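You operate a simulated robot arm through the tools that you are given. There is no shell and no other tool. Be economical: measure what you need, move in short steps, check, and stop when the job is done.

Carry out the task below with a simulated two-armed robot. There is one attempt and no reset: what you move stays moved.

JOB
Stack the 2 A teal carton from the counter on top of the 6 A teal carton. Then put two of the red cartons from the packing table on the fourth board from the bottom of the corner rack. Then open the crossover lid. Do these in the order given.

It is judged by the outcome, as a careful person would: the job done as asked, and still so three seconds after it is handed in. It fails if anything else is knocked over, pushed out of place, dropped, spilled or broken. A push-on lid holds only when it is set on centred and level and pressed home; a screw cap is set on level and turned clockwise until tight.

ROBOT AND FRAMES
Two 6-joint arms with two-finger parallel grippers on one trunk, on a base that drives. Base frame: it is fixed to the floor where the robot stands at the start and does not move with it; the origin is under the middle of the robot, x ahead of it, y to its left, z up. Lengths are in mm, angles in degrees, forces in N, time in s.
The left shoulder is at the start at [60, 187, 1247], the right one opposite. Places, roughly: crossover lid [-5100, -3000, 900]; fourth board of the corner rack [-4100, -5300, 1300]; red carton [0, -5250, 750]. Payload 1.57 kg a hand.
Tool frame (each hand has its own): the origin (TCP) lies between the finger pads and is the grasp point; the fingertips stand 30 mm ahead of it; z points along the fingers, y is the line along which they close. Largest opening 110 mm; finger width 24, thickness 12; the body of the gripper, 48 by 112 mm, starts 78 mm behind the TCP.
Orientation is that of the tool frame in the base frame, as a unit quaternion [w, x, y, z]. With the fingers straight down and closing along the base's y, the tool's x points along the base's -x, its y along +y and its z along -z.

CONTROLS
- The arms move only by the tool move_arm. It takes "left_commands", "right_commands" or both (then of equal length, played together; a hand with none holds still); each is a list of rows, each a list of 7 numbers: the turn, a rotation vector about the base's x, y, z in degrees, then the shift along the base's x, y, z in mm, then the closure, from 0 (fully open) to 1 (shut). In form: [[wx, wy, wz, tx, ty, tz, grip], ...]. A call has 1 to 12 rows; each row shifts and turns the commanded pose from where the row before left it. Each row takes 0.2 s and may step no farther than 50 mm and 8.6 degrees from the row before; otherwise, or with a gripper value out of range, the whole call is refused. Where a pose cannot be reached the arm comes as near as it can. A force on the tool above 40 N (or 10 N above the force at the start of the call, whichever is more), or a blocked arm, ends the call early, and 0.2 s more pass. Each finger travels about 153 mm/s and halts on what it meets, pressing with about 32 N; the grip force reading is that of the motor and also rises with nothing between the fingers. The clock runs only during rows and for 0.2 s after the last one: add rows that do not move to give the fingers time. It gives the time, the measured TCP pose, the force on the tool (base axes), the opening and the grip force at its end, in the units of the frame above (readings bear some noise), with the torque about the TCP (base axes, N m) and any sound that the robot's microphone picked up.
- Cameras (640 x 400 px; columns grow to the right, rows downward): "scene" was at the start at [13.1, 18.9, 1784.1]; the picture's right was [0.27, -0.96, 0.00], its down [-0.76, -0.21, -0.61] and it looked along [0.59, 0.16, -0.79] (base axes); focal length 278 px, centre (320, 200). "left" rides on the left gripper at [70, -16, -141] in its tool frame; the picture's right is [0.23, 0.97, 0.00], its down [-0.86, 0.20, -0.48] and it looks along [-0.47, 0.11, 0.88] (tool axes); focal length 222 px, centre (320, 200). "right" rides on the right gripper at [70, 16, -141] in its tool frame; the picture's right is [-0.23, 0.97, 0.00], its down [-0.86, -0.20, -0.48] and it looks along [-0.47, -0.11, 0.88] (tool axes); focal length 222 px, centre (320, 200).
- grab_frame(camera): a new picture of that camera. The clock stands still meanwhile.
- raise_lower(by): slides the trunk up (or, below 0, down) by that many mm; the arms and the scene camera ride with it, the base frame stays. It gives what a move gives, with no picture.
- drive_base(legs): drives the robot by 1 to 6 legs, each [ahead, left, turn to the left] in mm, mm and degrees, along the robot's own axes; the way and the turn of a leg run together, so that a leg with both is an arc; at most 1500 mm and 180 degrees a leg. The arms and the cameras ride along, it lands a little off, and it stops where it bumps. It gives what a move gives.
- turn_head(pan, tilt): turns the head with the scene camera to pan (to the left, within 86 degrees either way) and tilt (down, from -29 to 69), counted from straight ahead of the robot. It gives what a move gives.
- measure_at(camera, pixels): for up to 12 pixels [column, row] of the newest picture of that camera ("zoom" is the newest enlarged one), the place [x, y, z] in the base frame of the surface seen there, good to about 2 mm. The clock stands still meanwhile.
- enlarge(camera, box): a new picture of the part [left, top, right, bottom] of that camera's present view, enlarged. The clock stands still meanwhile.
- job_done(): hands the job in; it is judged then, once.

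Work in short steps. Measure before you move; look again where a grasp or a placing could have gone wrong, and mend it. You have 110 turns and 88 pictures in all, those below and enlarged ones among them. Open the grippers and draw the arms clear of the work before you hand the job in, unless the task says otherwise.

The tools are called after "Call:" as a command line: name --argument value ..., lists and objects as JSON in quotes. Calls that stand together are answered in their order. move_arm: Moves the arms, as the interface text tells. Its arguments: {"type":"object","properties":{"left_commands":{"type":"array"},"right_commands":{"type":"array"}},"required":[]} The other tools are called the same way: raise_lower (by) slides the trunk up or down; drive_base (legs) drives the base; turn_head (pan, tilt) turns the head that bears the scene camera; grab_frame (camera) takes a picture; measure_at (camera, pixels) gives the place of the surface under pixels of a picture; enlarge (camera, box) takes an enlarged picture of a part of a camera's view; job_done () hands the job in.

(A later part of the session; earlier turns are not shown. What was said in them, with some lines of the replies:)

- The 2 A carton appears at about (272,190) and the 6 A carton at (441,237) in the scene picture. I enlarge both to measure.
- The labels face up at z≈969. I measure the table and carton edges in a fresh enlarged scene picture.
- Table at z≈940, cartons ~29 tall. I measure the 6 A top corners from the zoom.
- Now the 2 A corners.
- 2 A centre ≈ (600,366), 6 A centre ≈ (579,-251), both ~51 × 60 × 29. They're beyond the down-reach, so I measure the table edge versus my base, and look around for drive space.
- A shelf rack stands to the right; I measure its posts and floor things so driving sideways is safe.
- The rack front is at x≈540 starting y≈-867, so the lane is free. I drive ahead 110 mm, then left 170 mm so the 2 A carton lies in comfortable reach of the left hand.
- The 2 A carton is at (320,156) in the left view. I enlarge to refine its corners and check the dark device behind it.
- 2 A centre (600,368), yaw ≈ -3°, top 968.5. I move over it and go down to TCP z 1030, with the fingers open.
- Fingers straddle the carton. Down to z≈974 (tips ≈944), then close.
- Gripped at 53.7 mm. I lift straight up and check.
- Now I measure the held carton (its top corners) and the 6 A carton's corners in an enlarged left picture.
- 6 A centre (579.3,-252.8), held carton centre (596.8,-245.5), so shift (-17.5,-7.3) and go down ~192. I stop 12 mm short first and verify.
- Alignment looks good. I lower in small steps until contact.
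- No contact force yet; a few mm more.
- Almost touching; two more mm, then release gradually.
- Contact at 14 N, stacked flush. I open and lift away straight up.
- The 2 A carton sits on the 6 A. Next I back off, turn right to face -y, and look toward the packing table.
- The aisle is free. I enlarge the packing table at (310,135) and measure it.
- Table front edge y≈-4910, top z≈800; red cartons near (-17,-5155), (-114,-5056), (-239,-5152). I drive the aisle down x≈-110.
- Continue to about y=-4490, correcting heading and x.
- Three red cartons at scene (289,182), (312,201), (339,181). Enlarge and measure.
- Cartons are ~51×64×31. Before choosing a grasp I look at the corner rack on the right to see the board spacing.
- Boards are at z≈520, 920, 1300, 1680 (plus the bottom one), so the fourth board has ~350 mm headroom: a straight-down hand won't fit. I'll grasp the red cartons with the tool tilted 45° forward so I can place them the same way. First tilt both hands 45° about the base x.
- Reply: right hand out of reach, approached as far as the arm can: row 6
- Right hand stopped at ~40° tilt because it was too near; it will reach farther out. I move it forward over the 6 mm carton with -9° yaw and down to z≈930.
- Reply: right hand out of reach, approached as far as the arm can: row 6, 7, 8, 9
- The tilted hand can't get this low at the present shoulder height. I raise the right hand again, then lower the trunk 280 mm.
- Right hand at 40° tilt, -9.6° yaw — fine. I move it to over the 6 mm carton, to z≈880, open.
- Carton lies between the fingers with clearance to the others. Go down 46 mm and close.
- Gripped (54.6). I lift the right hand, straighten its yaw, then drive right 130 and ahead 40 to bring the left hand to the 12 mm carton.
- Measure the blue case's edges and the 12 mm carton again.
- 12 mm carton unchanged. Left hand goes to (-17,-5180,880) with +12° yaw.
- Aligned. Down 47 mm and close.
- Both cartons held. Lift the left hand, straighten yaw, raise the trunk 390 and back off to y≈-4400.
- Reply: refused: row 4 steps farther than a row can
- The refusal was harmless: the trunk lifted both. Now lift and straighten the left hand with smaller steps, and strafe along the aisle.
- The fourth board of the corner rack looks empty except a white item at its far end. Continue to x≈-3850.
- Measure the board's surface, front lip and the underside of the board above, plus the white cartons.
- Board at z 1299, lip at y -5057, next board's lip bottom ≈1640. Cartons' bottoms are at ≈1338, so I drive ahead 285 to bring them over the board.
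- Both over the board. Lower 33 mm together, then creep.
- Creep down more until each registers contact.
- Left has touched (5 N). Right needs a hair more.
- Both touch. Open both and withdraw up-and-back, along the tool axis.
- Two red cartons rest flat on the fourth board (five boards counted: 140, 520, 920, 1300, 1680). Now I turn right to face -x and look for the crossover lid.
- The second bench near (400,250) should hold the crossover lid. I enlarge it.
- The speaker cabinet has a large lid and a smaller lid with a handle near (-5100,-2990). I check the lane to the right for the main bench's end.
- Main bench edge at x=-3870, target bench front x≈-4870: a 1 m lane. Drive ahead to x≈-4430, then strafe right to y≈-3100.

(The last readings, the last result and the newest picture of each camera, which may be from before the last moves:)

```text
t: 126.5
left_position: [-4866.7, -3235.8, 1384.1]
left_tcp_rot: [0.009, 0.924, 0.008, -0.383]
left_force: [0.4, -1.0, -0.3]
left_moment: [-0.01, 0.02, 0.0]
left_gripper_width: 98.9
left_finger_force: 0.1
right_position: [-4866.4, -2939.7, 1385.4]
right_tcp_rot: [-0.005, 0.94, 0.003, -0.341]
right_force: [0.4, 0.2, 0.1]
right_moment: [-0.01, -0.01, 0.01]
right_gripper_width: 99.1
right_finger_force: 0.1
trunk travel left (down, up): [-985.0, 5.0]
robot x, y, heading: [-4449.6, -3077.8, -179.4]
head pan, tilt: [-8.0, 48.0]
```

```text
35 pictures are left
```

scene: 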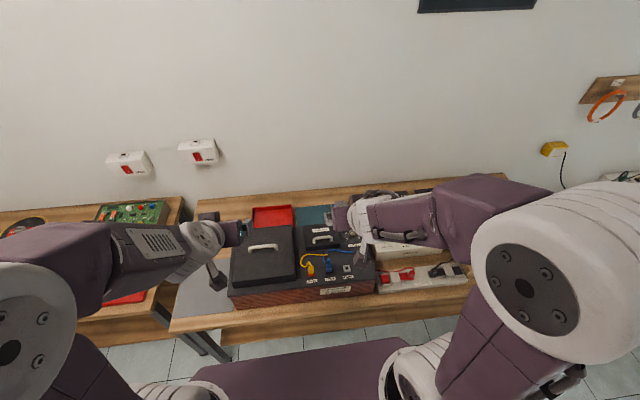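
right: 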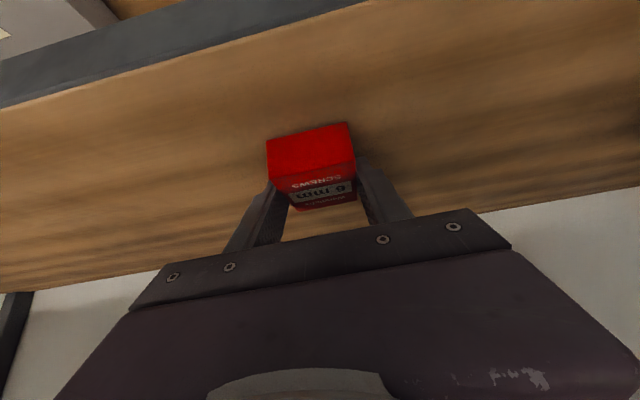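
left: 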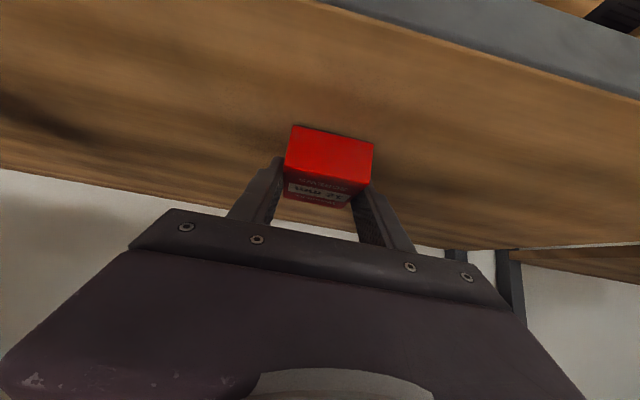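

Both lids visible; enlarge them to see labels and hinges.

Call:
enlarge --camera "scene" --box '[222, 200, 390, 305]'

Call:
grab_frame --camera "right"

```text
3.81 times, centred on (306, 252) of scene
```

zoom: 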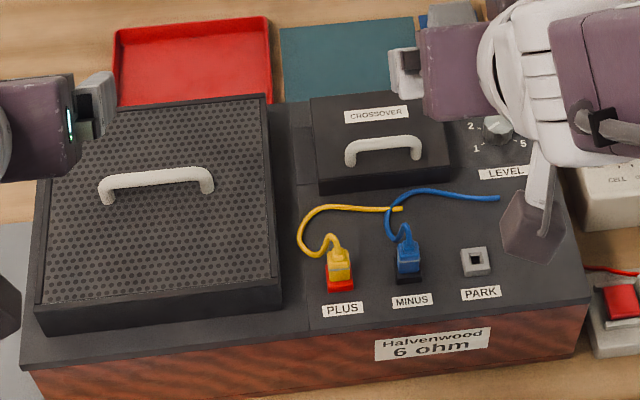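

```text
33 pictures are left
```

right: 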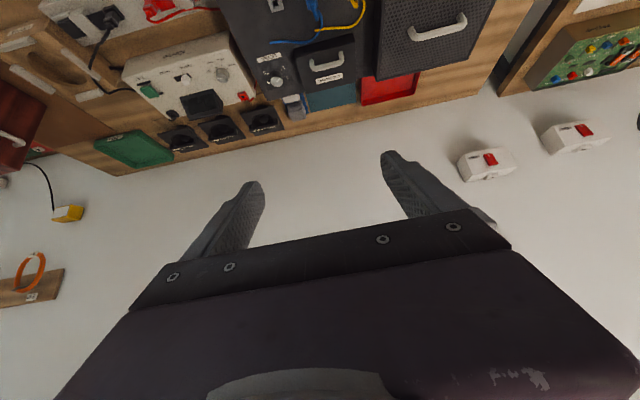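

The crossover lid has a bar handle running along y, near its front edge — apparently hinged at the back. I straighten both hands to point down and pull them back for a clear look.

Call:
move_arm --left_commands '[[0, -7.5, 0, 0, -25, 0, 0], [0, -7.5, 0, 0, -25, 0, 0], [0, -7.5, 0, 0, -25, 0, 0], [0, -7.5, 0, 0, 0, 0, 0], [0, -7.5, 0, 0, 0, 0, 0], [0, -7.5, 0, 0, 0, 0, 0]]' --right_commands '[[0, -8, 0, 0, 30, 0, 0], [0, -8, 0, 0, 30, 0, 0], [0, -8, 0, 0, 30, 0, 0], [0, -8, 0, 0, 30, 0, 0], [0, -8, 0, 0, 0, 0, 0], [0, 0, 0, 0, 0, 0, 0]]'

Call:
enlarge --camera "scene" --box '[285, 195, 385, 295]'

Call:
grab_frame --camera "right"

```text
t: 127.9
left_position: [-4876.1, -3292.7, 1377.1]
left_tcp_rot: [0.056, 0.974, 0.007, -0.22]
left_force: [-0.2, 0.1, -0.4]
left_moment: [0.05, -0.03, -0.04]
left_gripper_width: 110.2
left_finger_force: 0.0
left hand out of reach, approached as far as the arm can: row 1, 2, 3, 4, 5
right_position: [-4865.9, -2829.2, 1382.4]
right_tcp_rot: [-0.019, 0.999, 0.003, -0.031]
right_force: [-0.1, 0.4, -0.4]
right_moment: [0.04, -0.04, 0.02]
right_gripper_width: 109.7
right_finger_force: 0.0
right hand out of reach, approached as far as the arm can: row 1
trunk travel left (down, up): [-985.0, 5.0]
robot x, y, heading: [-4443.7, -3075.0, -179.2]
head pan, tilt: [-8.0, 48.0]
```

```text
4.00 times, centred on (335, 245) of scene
```

zoom: 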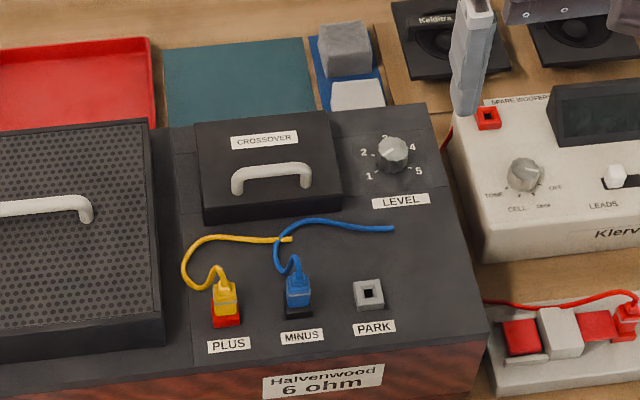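

```text
31 pictures are left
```

right: 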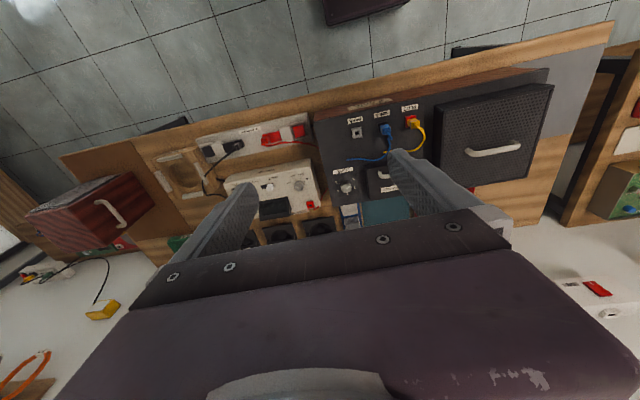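

Measure lid corners, handle ends, panel height, knob and cables.

Call:
measure_at --camera "zoom" --pixels '[[200, 125], [328, 114], [205, 206], [338, 196], [240, 172], [270, 170], [303, 168], [237, 192], [307, 186], [340, 240], [180, 130], [392, 145]]'

Call:
measure_at --camera "zoom" --pixels '[[270, 217], [200, 238], [290, 238], [340, 222], [225, 285], [297, 265], [380, 115], [240, 70], [340, 40], [155, 170], [140, 140], [420, 200]]'

```text
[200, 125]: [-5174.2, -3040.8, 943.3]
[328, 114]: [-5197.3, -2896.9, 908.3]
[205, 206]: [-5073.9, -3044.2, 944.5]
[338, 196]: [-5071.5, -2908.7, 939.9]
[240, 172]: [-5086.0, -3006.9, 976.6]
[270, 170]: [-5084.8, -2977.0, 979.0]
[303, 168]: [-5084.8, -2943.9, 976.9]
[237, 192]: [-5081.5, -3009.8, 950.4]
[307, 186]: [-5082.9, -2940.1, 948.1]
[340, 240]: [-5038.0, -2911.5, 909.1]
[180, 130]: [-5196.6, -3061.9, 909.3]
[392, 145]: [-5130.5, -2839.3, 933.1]
```

```text
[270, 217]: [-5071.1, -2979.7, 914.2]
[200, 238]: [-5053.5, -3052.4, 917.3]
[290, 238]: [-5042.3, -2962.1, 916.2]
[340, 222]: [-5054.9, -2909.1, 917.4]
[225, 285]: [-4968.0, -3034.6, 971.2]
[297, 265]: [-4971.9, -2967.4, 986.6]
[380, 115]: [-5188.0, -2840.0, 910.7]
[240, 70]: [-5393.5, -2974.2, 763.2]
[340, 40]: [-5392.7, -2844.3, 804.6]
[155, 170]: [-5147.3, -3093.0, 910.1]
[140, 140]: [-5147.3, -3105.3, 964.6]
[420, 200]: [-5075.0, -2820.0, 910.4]
```

Lid: x -5071…-5175, y -3044…-2908, top 944; handle bar at x≈-5085, y≈-2975, z≈972, so hinged at the back. I drive ahead 170, lower the trunk 110, and yaw the right hand 90° so its fingers close across the bar.

Call:
drive_base --legs '[[170, 0, -0.8]]'

Call:
raise_lower --by -110

Call:
move_arm --right_commands '[[0, 0, 8.2, 0, -10, 0, 0], [0, 0, 8.2, 0, -10, 0, 0], [0, 0, 8.2, 0, -10, 0, 0], [0, 0, 8.2, 0, -10, 0, 0], [0, 0, 8.2, 0, -10, 0, 0], [0, 0, 8.2, 0, -10, 0, 0], [0, 0, 8.2, 0, -10, 0, 0], [0, 0, 8.2, 0, -10, 0, 0], [0, 0, 8.2, 0, -10, 0, 0], [0, 0, 8.2, 0, -10, 0, 0], [0, 0, 8, 0, -10, 0, 0]]'

Call:
grab_frame --camera "scene"

```text
t: 129.4
left_position: [-5043.9, -3285.6, 1377.7]
left_tcp_rot: [0.056, 0.973, 0.0, -0.222]
left_force: [0.8, 0.4, 0.4]
left_moment: [0.02, 0.03, -0.01]
left_gripper_width: 110.0
left_finger_force: 0.1
right_position: [-5028.6, -2825.8, 1383.6]
right_tcp_rot: [-0.018, 0.999, -0.003, -0.035]
right_force: [0.4, 0.6, -0.5]
right_moment: [0.01, 0.04, 0.04]
right_gripper_width: 110.1
right_finger_force: 0.1
trunk travel left (down, up): [-985.0, 5.0]
robot x, y, heading: [-4612.6, -3080.5, -179.7]
head pan, tilt: [-8.0, 48.0]
```

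```text
t: 130.8
left_position: [-5048.2, -3287.1, 1266.9]
left_tcp_rot: [0.056, 0.974, 0.001, -0.221]
left_force: [-0.2, 1.0, -0.4]
left_moment: [0.0, 0.02, -0.02]
left_gripper_width: 110.0
left_finger_force: 0.0
right_position: [-5032.1, -2824.2, 1273.7]
right_tcp_rot: [-0.019, 0.999, -0.003, -0.033]
right_force: [-0.1, 0.9, 0.3]
right_moment: [0.0, 0.02, 0.0]
right_gripper_width: 110.0
right_finger_force: 0.1
trunk travel left (down, up): [-875.0, 115.0]
robot x, y, heading: [-4610.7, -3077.4, -180.1]
head pan, tilt: [-8.0, 48.0]
```

```text
t: 133.2
left_position: [-5047.9, -3286.4, 1265.9]
left_tcp_rot: [0.055, 0.974, 0.0, -0.221]
left_force: [0.2, -0.4, -0.9]
left_moment: [-0.01, -0.02, 0.01]
left_gripper_width: 110.2
left_finger_force: 0.0
right_position: [-5032.3, -2934.4, 1273.6]
right_tcp_rot: [0.01, 0.709, 0.704, -0.037]
right_force: [-0.4, 0.1, 0.4]
right_moment: [0.0, -0.03, 0.0]
right_gripper_width: 110.3
right_finger_force: 0.0
trunk travel left (down, up): [-875.0, 115.0]
robot x, y, heading: [-4614.4, -3076.0, -180.1]
head pan, tilt: [-8.0, 48.0]
```

```text
30 pictures are left
```

scene: 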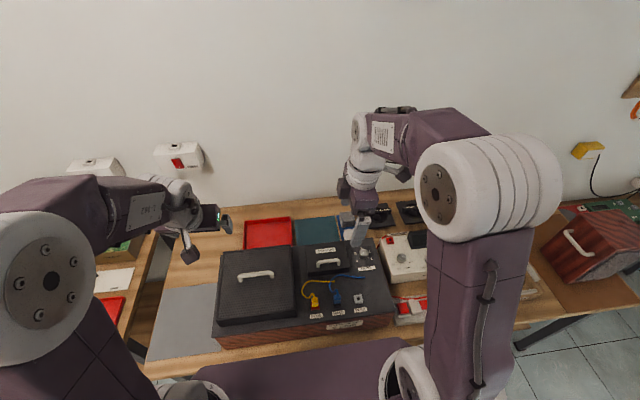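

Yaw worked. I level the small tilt and go above the handle at (-5085,-2975), z≈1045, with a ~60 mm opening.

Call:
move_arm --right_commands '[[3.8, 0, 0, -26, -20, 0, 0.45], [0, -1, 0, -27, -21, 0, 0.45], [0, 0, 0, 0, 0, -48, 0.45], [0, 0, 0, 0, 0, -48, 0.45], [0, 0, 0, 0, 0, -48, 0.45], [0, 0, 0, 0, 0, -48, 0.45], [0, 0, 0, 0, 0, -36, 0.45], [0, 0, 0, 0, 0, 0, 0.45]]'

Call:
enlarge --camera "scene" --box '[280, 200, 400, 320]'

Call:
grab_frame --camera "right"

```text
t: 135.0
left_position: [-5047.4, -3286.1, 1267.3]
left_tcp_rot: [0.057, 0.973, 0.001, -0.222]
left_force: [-0.8, -0.3, 0.6]
left_moment: [-0.03, 0.0, 0.01]
left_gripper_width: 110.0
left_finger_force: 0.1
right_position: [-5085.4, -2974.4, 1045.8]
right_tcp_rot: [-0.009, 0.709, 0.705, -0.008]
right_force: [0.5, -1.1, -1.0]
right_moment: [0.02, -0.01, -0.03]
right_gripper_width: 60.7
right_finger_force: 0.0
trunk travel left (down, up): [-875.0, 115.0]
robot x, y, heading: [-4611.4, -3081.2, -179.8]
head pan, tilt: [-8.0, 48.0]
```

```text
3.33 times, centred on (340, 260) of scene
```

zoom: 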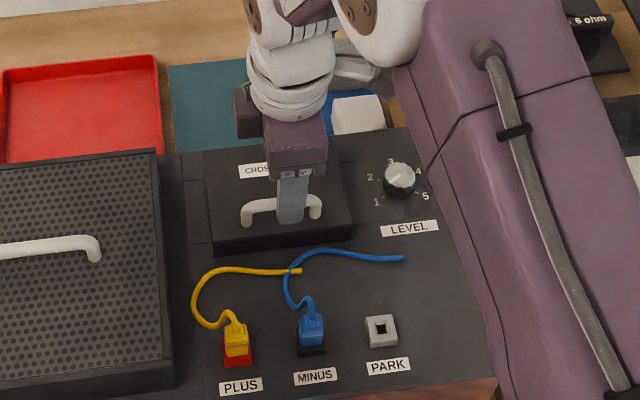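

```text
28 pictures are left
```

right: 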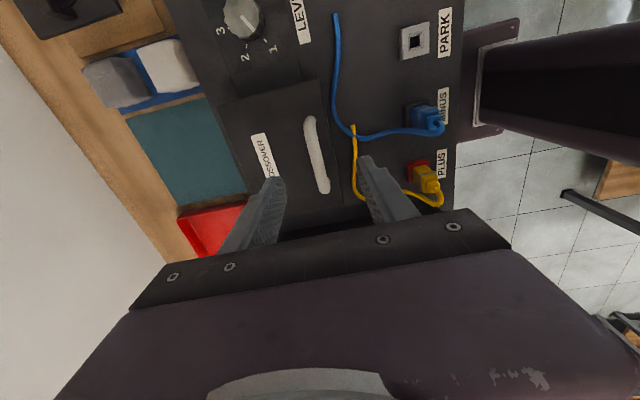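

The fingers straddle the bar and are clear of cables. Lower to TCP z≈987 and close.

Call:
move_arm --right_commands '[[0, 0, 0, 0, 0, -40, 0.45], [0, 0, 0, 0, 0, -19, 0.45], [0, 0, 0, 0, 0, 0, 1], [0, 0, 0, 0, 0, 0, 1], [0, 0, 0, 0, 0, 0, 1]]'

Call:
enlarge --camera "right" --box '[200, 60, 460, 230]'

```text
t: 136.2
left_position: [-5050.2, -3287.0, 1265.5]
left_tcp_rot: [0.056, 0.974, 0.0, -0.221]
left_force: [-0.4, -0.5, -0.2]
left_moment: [0.02, -0.01, 0.01]
left_gripper_width: 110.3
left_finger_force: 0.1
right_position: [-5087.9, -2975.6, 987.5]
right_tcp_rot: [-0.009, 0.709, 0.706, -0.008]
right_force: [-15.1, 0.7, 4.4]
right_moment: [-0.27, 0.32, 0.17]
right_gripper_width: 11.6
right_finger_force: 29.3
trunk travel left (down, up): [-875.0, 115.0]
robot x, y, heading: [-4615.1, -3078.0, -179.8]
head pan, tilt: [-8.0, 48.0]
```

```text
2.35 times, centred on (330, 145) of right
```

zoom: 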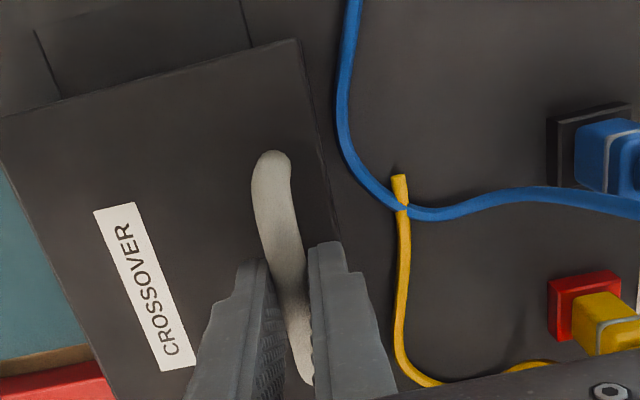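

Bar gripped (11.6 mm). Relieve the side load by -2 mm, then lift a first 5° along the arc about the rear hinge and read the force.

Call:
move_arm --right_commands '[[0, 0, 0, -2, 0, 0, 1], [0, 0, 0, -2.8, 0, 3.7, 1], [0, 0, 0, -2.8, 0, 3.8, 1], [0, 0, 0, 0, 0, 0, 1]]'

Call:
enlarge --camera "scene" --box '[280, 200, 400, 320]'

```text
t: 137.2
left_position: [-5047.5, -3285.1, 1265.9]
left_tcp_rot: [0.056, 0.974, 0.001, -0.221]
left_force: [0.2, 0.8, 0.3]
left_moment: [0.02, 0.0, 0.02]
left_gripper_width: 110.0
left_finger_force: 0.1
right_position: [-5093.4, -2975.5, 993.5]
right_tcp_rot: [-0.007, 0.709, 0.705, -0.005]
right_force: [-0.2, 1.0, -3.5]
right_moment: [0.16, -0.17, 0.13]
right_gripper_width: 11.4
right_finger_force: 28.8
trunk travel left (down, up): [-875.0, 115.0]
robot x, y, heading: [-4617.5, -3078.8, -179.8]
head pan, tilt: [-8.0, 48.0]
```

```text
3.33 times, centred on (340, 260) of scene
```

zoom: 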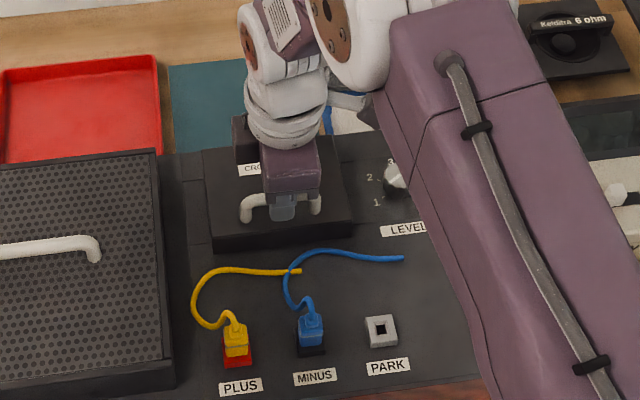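

Force is small; the lid swings freely. Continue along the arc to about 26°.

Call:
move_arm --right_commands '[[0, 0, 0, -4.4, 0, 4.8, 1], [0, 0, 0, -4.4, 0, 4.7, 1], [0, 0, 0, -5, 0, 4.2, 1], [0, 0, 0, -5, 0, 4.2, 1], [0, 0, 0, -5.4, 0, 3.6, 1], [0, 0, 0, -5.4, 0, 3.5, 1], [0, 0, 0, 0, 0, 0, 1]]'

Call:
enlarge --camera "scene" --box '[280, 200, 400, 320]'

```text
t: 138.8
left_position: [-5042.3, -3286.0, 1267.1]
left_tcp_rot: [0.056, 0.973, 0.001, -0.222]
left_force: [0.7, -0.1, 0.2]
left_moment: [0.01, 0.0, 0.0]
left_gripper_width: 109.8
left_finger_force: 0.1
right_position: [-5119.6, -2974.8, 1020.8]
right_tcp_rot: [-0.008, 0.709, 0.705, -0.008]
right_force: [10.2, 1.1, 14.2]
right_moment: [0.08, -0.16, -0.16]
right_gripper_width: 11.4
right_finger_force: 28.9
trunk travel left (down, up): [-875.0, 115.0]
robot x, y, heading: [-4613.0, -3074.8, -180.1]
head pan, tilt: [-8.0, 48.0]
```

```text
3.33 times, centred on (340, 260) of scene
```

zoom: 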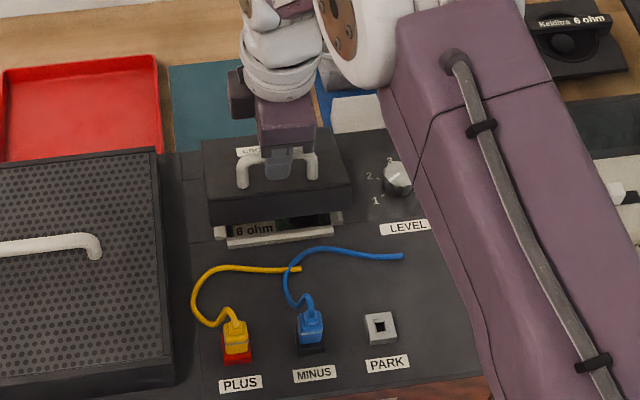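

The lid is opening; the outward push (10,14 N) shows the hinge is farther back: fit gives hinge ≈(-5193, 909), r≈121, now ~21° open. Continue on the corrected arc to ~50°.

Call:
move_arm --right_commands '[[0, 0, 0, 2, 0, 3, 1], [0, 0, 0, -6.1, 0, 4.3, 1], [0, 0, 0, -6.2, 0, 3.9, 1], [0, 0, 0, -6.6, 0, 3.5, 1], [0, 0, 0, -6.6, 0, 3.2, 1], [0, 0, 0, -7, 0, 2.7, 1], [0, 0, 0, -7, 0, 2.3, 1], [0, 0, 0, -7.2, 0, 1.8, 1], [0, 0, 0, -7.3, 0, 1.4, 1], [0, 0, 0, 0, 0, 0, 1]]'

Call:
enlarge --camera "scene" --box '[280, 180, 400, 300]'

```text
t: 141.0
left_position: [-5051.6, -3286.4, 1264.3]
left_tcp_rot: [0.056, 0.974, 0.001, -0.22]
left_force: [0.7, -0.2, -0.5]
left_moment: [0.0, -0.01, 0.03]
left_gripper_width: 110.1
left_finger_force: 0.1
right_position: [-5176.8, -2974.4, 1043.2]
right_tcp_rot: [-0.007, 0.709, 0.705, -0.005]
right_force: [-0.2, -5.7, -24.5]
right_moment: [-0.03, -0.03, -0.49]
right_gripper_width: 11.5
right_finger_force: 29.3
trunk travel left (down, up): [-875.0, 115.0]
robot x, y, heading: [-4613.2, -3076.5, -179.9]
head pan, tilt: [-8.0, 48.0]
```

```text
3.33 times, centred on (340, 240) of scene
```

zoom: 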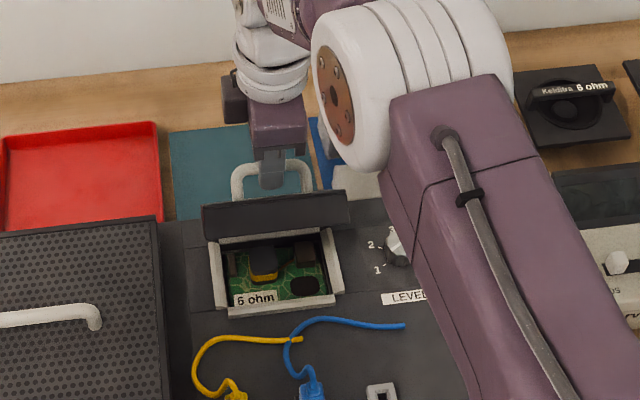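

Lid ≈52–60° open with the board inside visible; the 24 N down-pull means I'm slightly outside the arc. Ease down and continue toward vertical.

Call:
move_arm --right_commands '[[0, 0, 0, 0, 0, -2.5, 1], [0, 0, 0, -7.2, 0, 0.4, 1], [0, 0, 0, -7.1, 0, 0.2, 1], [0, 0, 0, -7.3, 0, -0.4, 1], [0, 0, 0, -7.2, 0, -0.7, 1], [0, 0, 0, 0, 0, 0, 1]]'

Call:
enlarge --camera "scene" --box '[280, 180, 400, 300]'

```text
t: 142.4
left_position: [-5048.3, -3286.6, 1265.5]
left_tcp_rot: [0.055, 0.973, 0.0, -0.223]
left_force: [0.2, -0.1, -0.1]
left_moment: [-0.02, 0.0, -0.01]
left_gripper_width: 110.0
left_finger_force: 0.0
right_position: [-5203.7, -2975.4, 1041.0]
right_tcp_rot: [-0.008, 0.709, 0.705, -0.008]
right_force: [-0.7, -0.5, 1.3]
right_moment: [0.16, 0.0, -0.59]
right_gripper_width: 11.7
right_finger_force: 29.3
trunk travel left (down, up): [-875.0, 115.0]
robot x, y, heading: [-4613.2, -3076.7, -180.0]
head pan, tilt: [-8.0, 48.0]
```

```text
3.33 times, centred on (340, 240) of scene
```

zoom: 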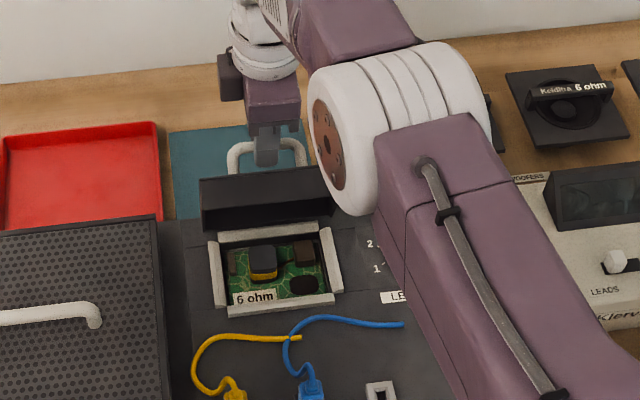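

About 65° open, forces near zero. Continue ~14° more.

Call:
move_arm --right_commands '[[0, 0, 0, -7.1, 0, -1.2, 1], [0, 0, 0, -7, 0, -1.6, 1], [0, 0, 0, -6.9, 0, -2, 1], [0, 0, 0, -6.9, 0, -2.4, 1], [0, 0, 0, 0, 0, 0, 1]]'

Call:
move_arm --right_commands '[[0, 0, 0, -6.6, 0, -2.8, 1], [0, 0, 0, -6.5, 0, -3.3, 1], [0, 0, 0, 0, 0, 0, 1]]'

Call:
enlarge --camera "scene" --box '[280, 180, 400, 300]'

```text
t: 143.6
left_position: [-5046.2, -3289.4, 1266.5]
left_tcp_rot: [0.055, 0.973, 0.001, -0.222]
left_force: [0.5, -0.5, -0.7]
left_moment: [0.04, 0.0, 0.01]
left_gripper_width: 110.1
left_finger_force: 0.0
right_position: [-5210.5, -2974.9, 1040.5]
right_tcp_rot: [-0.01, 0.709, 0.705, -0.01]
right_force: [-5.4, -8.5, 20.1]
right_moment: [-0.53, 0.19, -0.59]
right_gripper_width: 11.5
right_finger_force: 29.0
right hand out of reach, approached as far as the arm can: row 2, 3, 4
trunk travel left (down, up): [-875.0, 115.0]
robot x, y, heading: [-4613.2, -3079.3, -179.8]
head pan, tilt: [-8.0, 48.0]
```

```text
t: 144.4
left_position: [-5046.0, -3289.5, 1266.8]
left_tcp_rot: [0.055, 0.973, 0.002, -0.223]
left_force: [-1.2, -0.2, -0.1]
left_moment: [-0.01, 0.01, 0.03]
left_gripper_width: 110.1
left_finger_force: 0.0
right_position: [-5208.9, -2973.5, 1037.2]
right_tcp_rot: [-0.01, 0.709, 0.706, -0.009]
right_force: [-8.1, -12.0, 26.7]
right_moment: [-0.29, 0.12, -0.69]
right_gripper_width: 11.6
right_finger_force: 28.8
right hand out of reach, approached as far as the arm can: row 1, 2
trunk travel left (down, up): [-875.0, 115.0]
robot x, y, heading: [-4618.0, -3078.6, -179.9]
head pan, tilt: [-8.0, 48.0]
```

```text
3.33 times, centred on (340, 240) of scene
```

zoom: 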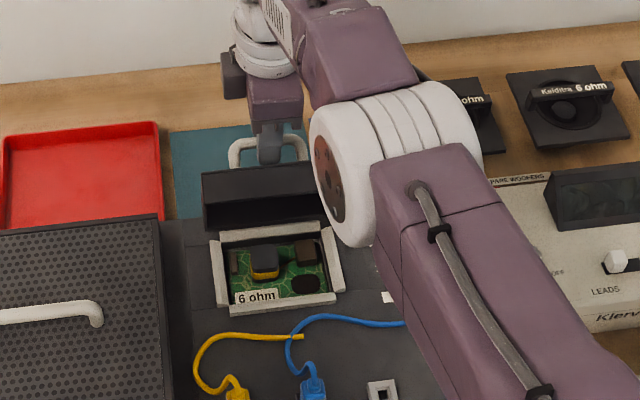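

At the reach limit. I tilt the right tool forward 15° about the bar, which frees reach, and ease up 3 mm to unload.

Call:
move_arm --right_commands '[[0, 5, 0, 1.3, 0, 1, 1], [0, 5, 0, 1.3, 0, 1, 1], [0, 5, 0, 1.3, 0, 1, 1], [0, 0, 0, 0, 0, 0, 1]]'

```text
t: 145.4
left_position: [-5048.1, -3288.8, 1264.9]
left_tcp_rot: [0.055, 0.974, 0.001, -0.221]
left_force: [0.1, -0.1, -0.3]
left_moment: [0.01, 0.0, 0.02]
left_gripper_width: 109.8
left_finger_force: 0.1
right_position: [-5207.1, -2973.2, 1034.7]
right_tcp_rot: [-0.099, 0.702, 0.699, -0.098]
right_force: [4.1, -15.7, -12.2]
right_moment: [-0.12, -0.17, -0.7]
right_gripper_width: 11.5
right_finger_force: 29.2
trunk travel left (down, up): [-875.0, 115.0]
robot x, y, heading: [-4613.8, -3078.2, -179.7]
head pan, tilt: [-8.0, 48.0]
```

Now reach should be free. Continue the arc with a -2 mm y relief.

Call:
move_arm --right_commands '[[0, 0, 0, -3, -2, -1, 1], [0, 0, 0, -7, 0, -1.6, 1], [0, 0, 0, -7, 0, -2, 1], [0, 0, 0, 0, 0, 0, 1]]'

Call:
enlarge --camera "scene" --box '[280, 180, 400, 300]'

```text
t: 146.4
left_position: [-5049.0, -3288.3, 1266.0]
left_tcp_rot: [0.055, 0.974, 0.0, -0.22]
left_force: [-0.1, 0.6, 0.4]
left_moment: [-0.01, -0.02, 0.03]
left_gripper_width: 109.8
left_finger_force: 0.0
right_position: [-5224.1, -2973.8, 1030.2]
right_tcp_rot: [-0.098, 0.702, 0.698, -0.096]
right_force: [9.8, -8.5, -22.6]
right_moment: [-0.11, -0.24, -0.63]
right_gripper_width: 11.6
right_finger_force: 28.9
trunk travel left (down, up): [-875.0, 115.0]
robot x, y, heading: [-4614.8, -3077.2, -180.1]
head pan, tilt: [-8.0, 48.0]
```

```text
3.33 times, centred on (340, 240) of scene
```

zoom: 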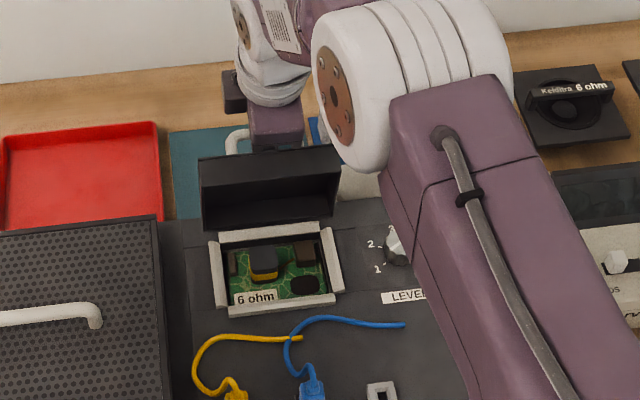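

Call:
measure_at --camera "zoom" --pixels '[[205, 165], [210, 225], [230, 175], [230, 205], [320, 170], [320, 205], [203, 190], [238, 140]]'

```text
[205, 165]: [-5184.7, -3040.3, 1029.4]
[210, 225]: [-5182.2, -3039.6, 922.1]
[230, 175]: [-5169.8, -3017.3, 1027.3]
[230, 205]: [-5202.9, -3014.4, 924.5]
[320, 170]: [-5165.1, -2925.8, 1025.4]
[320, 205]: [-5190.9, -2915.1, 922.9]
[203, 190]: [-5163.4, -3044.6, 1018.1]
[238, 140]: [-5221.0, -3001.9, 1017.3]
```

Lid ≈77° open. Continue ~21° more along the arc, easing down.

Call:
move_arm --right_commands '[[0, 0, 0, 0, -1, -2, 1], [0, 0, 0, -6.8, 0, -2.5, 1], [0, 0, 0, -6.7, 0, -2.8, 1], [0, 0, 0, -6.5, 0, -3.3, 1], [0, 0, 0, -6.3, 0, -3.7, 1], [0, 0, 0, 0, 0, 0, 1]]'

Call:
enlarge --camera "scene" --box '[280, 180, 400, 300]'

```text
t: 147.8
left_position: [-5044.7, -3285.0, 1267.7]
left_tcp_rot: [0.056, 0.973, 0.0, -0.223]
left_force: [0.0, 0.0, -0.2]
left_moment: [-0.03, -0.06, 0.04]
left_gripper_width: 109.7
left_finger_force: 0.0
right_position: [-5244.8, -2972.7, 1019.3]
right_tcp_rot: [-0.098, 0.702, 0.699, -0.096]
right_force: [23.0, -2.6, -12.8]
right_moment: [-0.27, -1.66, -0.22]
right_gripper_width: 11.8
right_finger_force: 28.7
trunk travel left (down, up): [-875.0, 115.0]
robot x, y, heading: [-4613.5, -3076.4, -179.9]
head pan, tilt: [-8.0, 48.0]
```

```text
3.33 times, centred on (340, 240) of scene
```

zoom: 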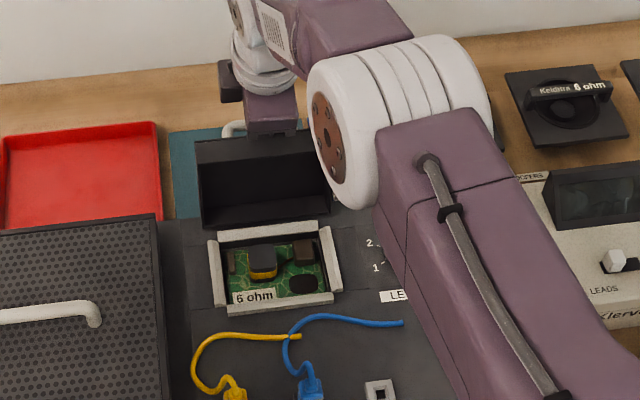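

Call:
measure_at --camera "zoom" --pixels '[[205, 145], [203, 165], [260, 140], [260, 165], [205, 222], [310, 135], [230, 128]]'

```text
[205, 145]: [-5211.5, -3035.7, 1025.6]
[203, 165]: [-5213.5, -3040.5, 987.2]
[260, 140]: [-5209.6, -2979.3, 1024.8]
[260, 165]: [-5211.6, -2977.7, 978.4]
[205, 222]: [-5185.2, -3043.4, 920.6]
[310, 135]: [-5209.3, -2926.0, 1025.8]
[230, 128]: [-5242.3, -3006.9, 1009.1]
```

Lid inner face is vertical (≈88–90°), past its balance, and the resistance suggests the hinge stop. I relax slightly and then open the fingers a little and check whether the lid stays.

Call:
move_arm --right_commands '[[0, 0, 0, 1.5, 0, 0, 1], [0, 0, 0, 0, 0, 0, 0.88], [0, 0, 0, 0, 0, 0, 0.8], [0, 0, 0, 0, 0, 0, 0.8]]'

Call:
enlarge --camera "scene" --box '[280, 180, 400, 300]'

Call:
grab_frame --camera "right"

```text
t: 148.8
left_position: [-5046.4, -3285.8, 1266.6]
left_tcp_rot: [0.056, 0.973, 0.0, -0.222]
left_force: [-0.6, 0.1, -0.5]
left_moment: [0.0, 0.0, 0.02]
left_gripper_width: 109.9
left_finger_force: 0.0
right_position: [-5248.1, -2974.0, 1023.4]
right_tcp_rot: [-0.101, 0.701, 0.698, -0.102]
right_force: [5.3, 3.2, 9.6]
right_moment: [0.14, -1.05, 0.11]
right_gripper_width: 23.4
right_finger_force: 1.0
trunk travel left (down, up): [-875.0, 115.0]
robot x, y, heading: [-4615.3, -3073.8, -179.7]
head pan, tilt: [-8.0, 48.0]
```

```text
3.33 times, centred on (340, 240) of scene
```

zoom: 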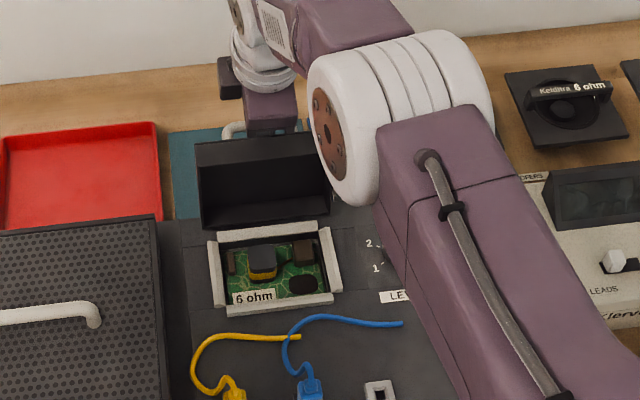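

```text
18 pictures are left
```

right: 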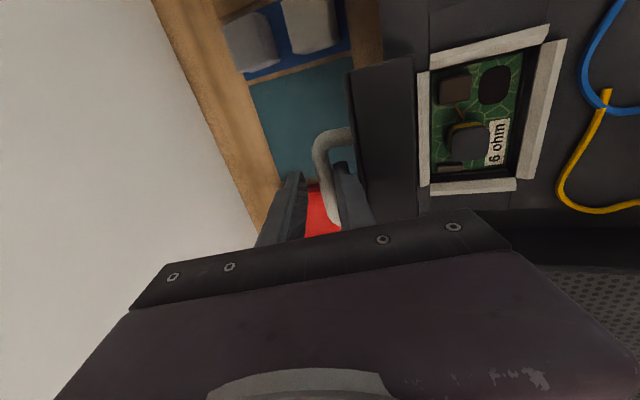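

The lid hasn't moved on release. I withdraw straight up in small steps (this can only nudge the lid further open), watching the force.

Call:
move_arm --right_commands '[[0, 0, 0, -1, 0, 6, 0.8], [0, 0, 0, -1, 0, 8, 0.8], [0, 0, 0, 0, 0, 10, 0.8], [0, 0, 0, 0, 0, 12, 0.8], [0, 0, 0, 0, 0, 15, 0.8], [0, 0, 0, 0, 0, 15, 0.8]]'

Call:
enlarge --camera "scene" --box '[280, 180, 400, 300]'

```text
t: 150.2
left_position: [-5046.7, -3286.6, 1266.1]
left_tcp_rot: [0.056, 0.973, 0.001, -0.222]
left_force: [0.1, 0.0, 0.8]
left_moment: [0.02, -0.03, 0.04]
left_gripper_width: 110.0
left_finger_force: 0.0
right_position: [-5251.0, -2972.7, 1085.7]
right_tcp_rot: [-0.1, 0.701, 0.698, -0.1]
right_force: [-0.7, -1.1, -0.7]
right_moment: [0.0, 0.01, -0.01]
right_gripper_width: 22.0
right_finger_force: 0.0
trunk travel left (down, up): [-875.0, 115.0]
robot x, y, heading: [-4614.7, -3074.5, -180.0]
head pan, tilt: [-8.0, 48.0]
```

```text
3.33 times, centred on (340, 240) of scene
```

zoom: 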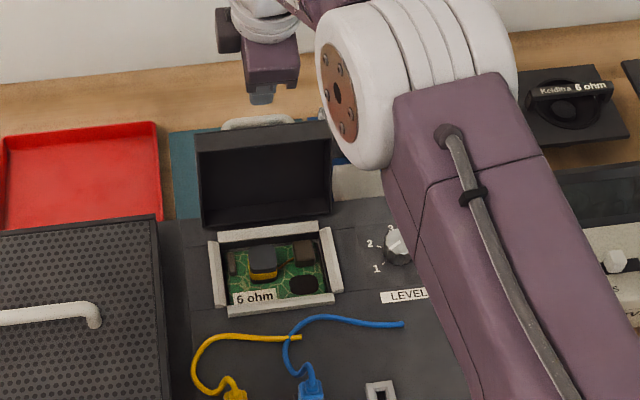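

The hand is free and the lid stands open on its own. Raise the hand clear, back the robot off a little, and recheck.

Call:
move_arm --right_commands '[[0, 0, 0, 0, 0, 40, 0.5], [0, 0, 0, 0, 0, 45, 0], [0, 0, 0, 0, 0, 45, 0], [0, 0, 0, 25, 0, 40, 0], [0, 0, 0, 45, 0, 0, 0], [0, 0, 0, 45, 0, 0, 0]]'

Call:
drive_base --legs '[[-200, 0, 0]]'

Call:
grab_frame --camera "scene"

Call:
enlarge --camera "scene" --box '[220, 190, 400, 300]'

```text
t: 151.6
left_position: [-5045.4, -3286.7, 1266.9]
left_tcp_rot: [0.055, 0.974, 0.001, -0.222]
left_force: [0.0, -0.8, -0.7]
left_moment: [0.0, -0.01, 0.0]
left_gripper_width: 109.9
left_finger_force: 0.2
right_position: [-5132.3, -2973.3, 1256.5]
right_tcp_rot: [-0.1, 0.701, 0.698, -0.101]
right_force: [0.7, 0.8, 0.0]
right_moment: [-0.01, 0.02, -0.03]
right_gripper_width: 109.9
right_finger_force: 0.1
trunk travel left (down, up): [-875.0, 115.0]
robot x, y, heading: [-4614.4, -3078.7, -179.7]
head pan, tilt: [-8.0, 48.0]
```

```text
t: 153.2
left_position: [-4848.1, -3285.8, 1264.3]
left_tcp_rot: [0.056, 0.974, 0.0, -0.22]
left_force: [-0.1, -0.7, -0.2]
left_moment: [-0.01, -0.05, 0.01]
left_gripper_width: 109.9
left_finger_force: 0.1
right_position: [-4933.5, -2971.5, 1253.9]
right_tcp_rot: [-0.098, 0.702, 0.698, -0.098]
right_force: [0.3, 0.1, 0.6]
right_moment: [0.03, -0.02, -0.03]
right_gripper_width: 110.1
right_finger_force: 0.1
trunk travel left (down, up): [-875.0, 115.0]
robot x, y, heading: [-4411.4, -3075.5, 180.1]
head pan, tilt: [-8.0, 48.0]
```

```text
16 pictures are left
```

scene: 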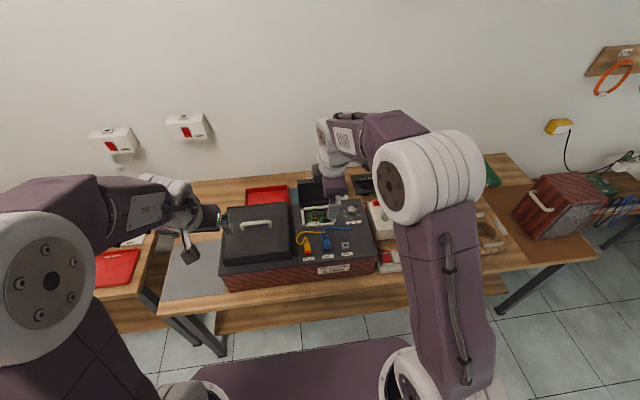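

```text
3.56 times, centred on (310, 245) of scene
```

zoom: 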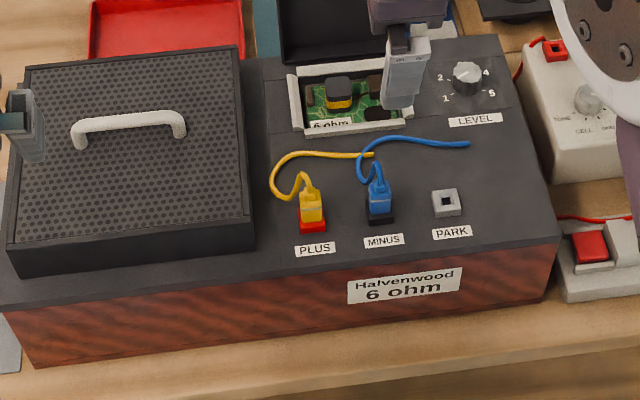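

The lid stays open past vertical, the crossover board is exposed, and nothing else is disturbed. Arms are clear and grippers open, so I hand the job in.

Call:
job_done

```text
The job is handed in.
```

The job is handed in, with all three tasks done in the order given:
- **Teal cartons:** the 2 A carton sits on top of the 6 A carton.
- **Red cartons:** the 6 mm and 12 mm screw cartons lie flat on the fourth board from the bottom of the corner rack.
- **Crossover lid:** it is open just past vertical and stayed there after I let go.
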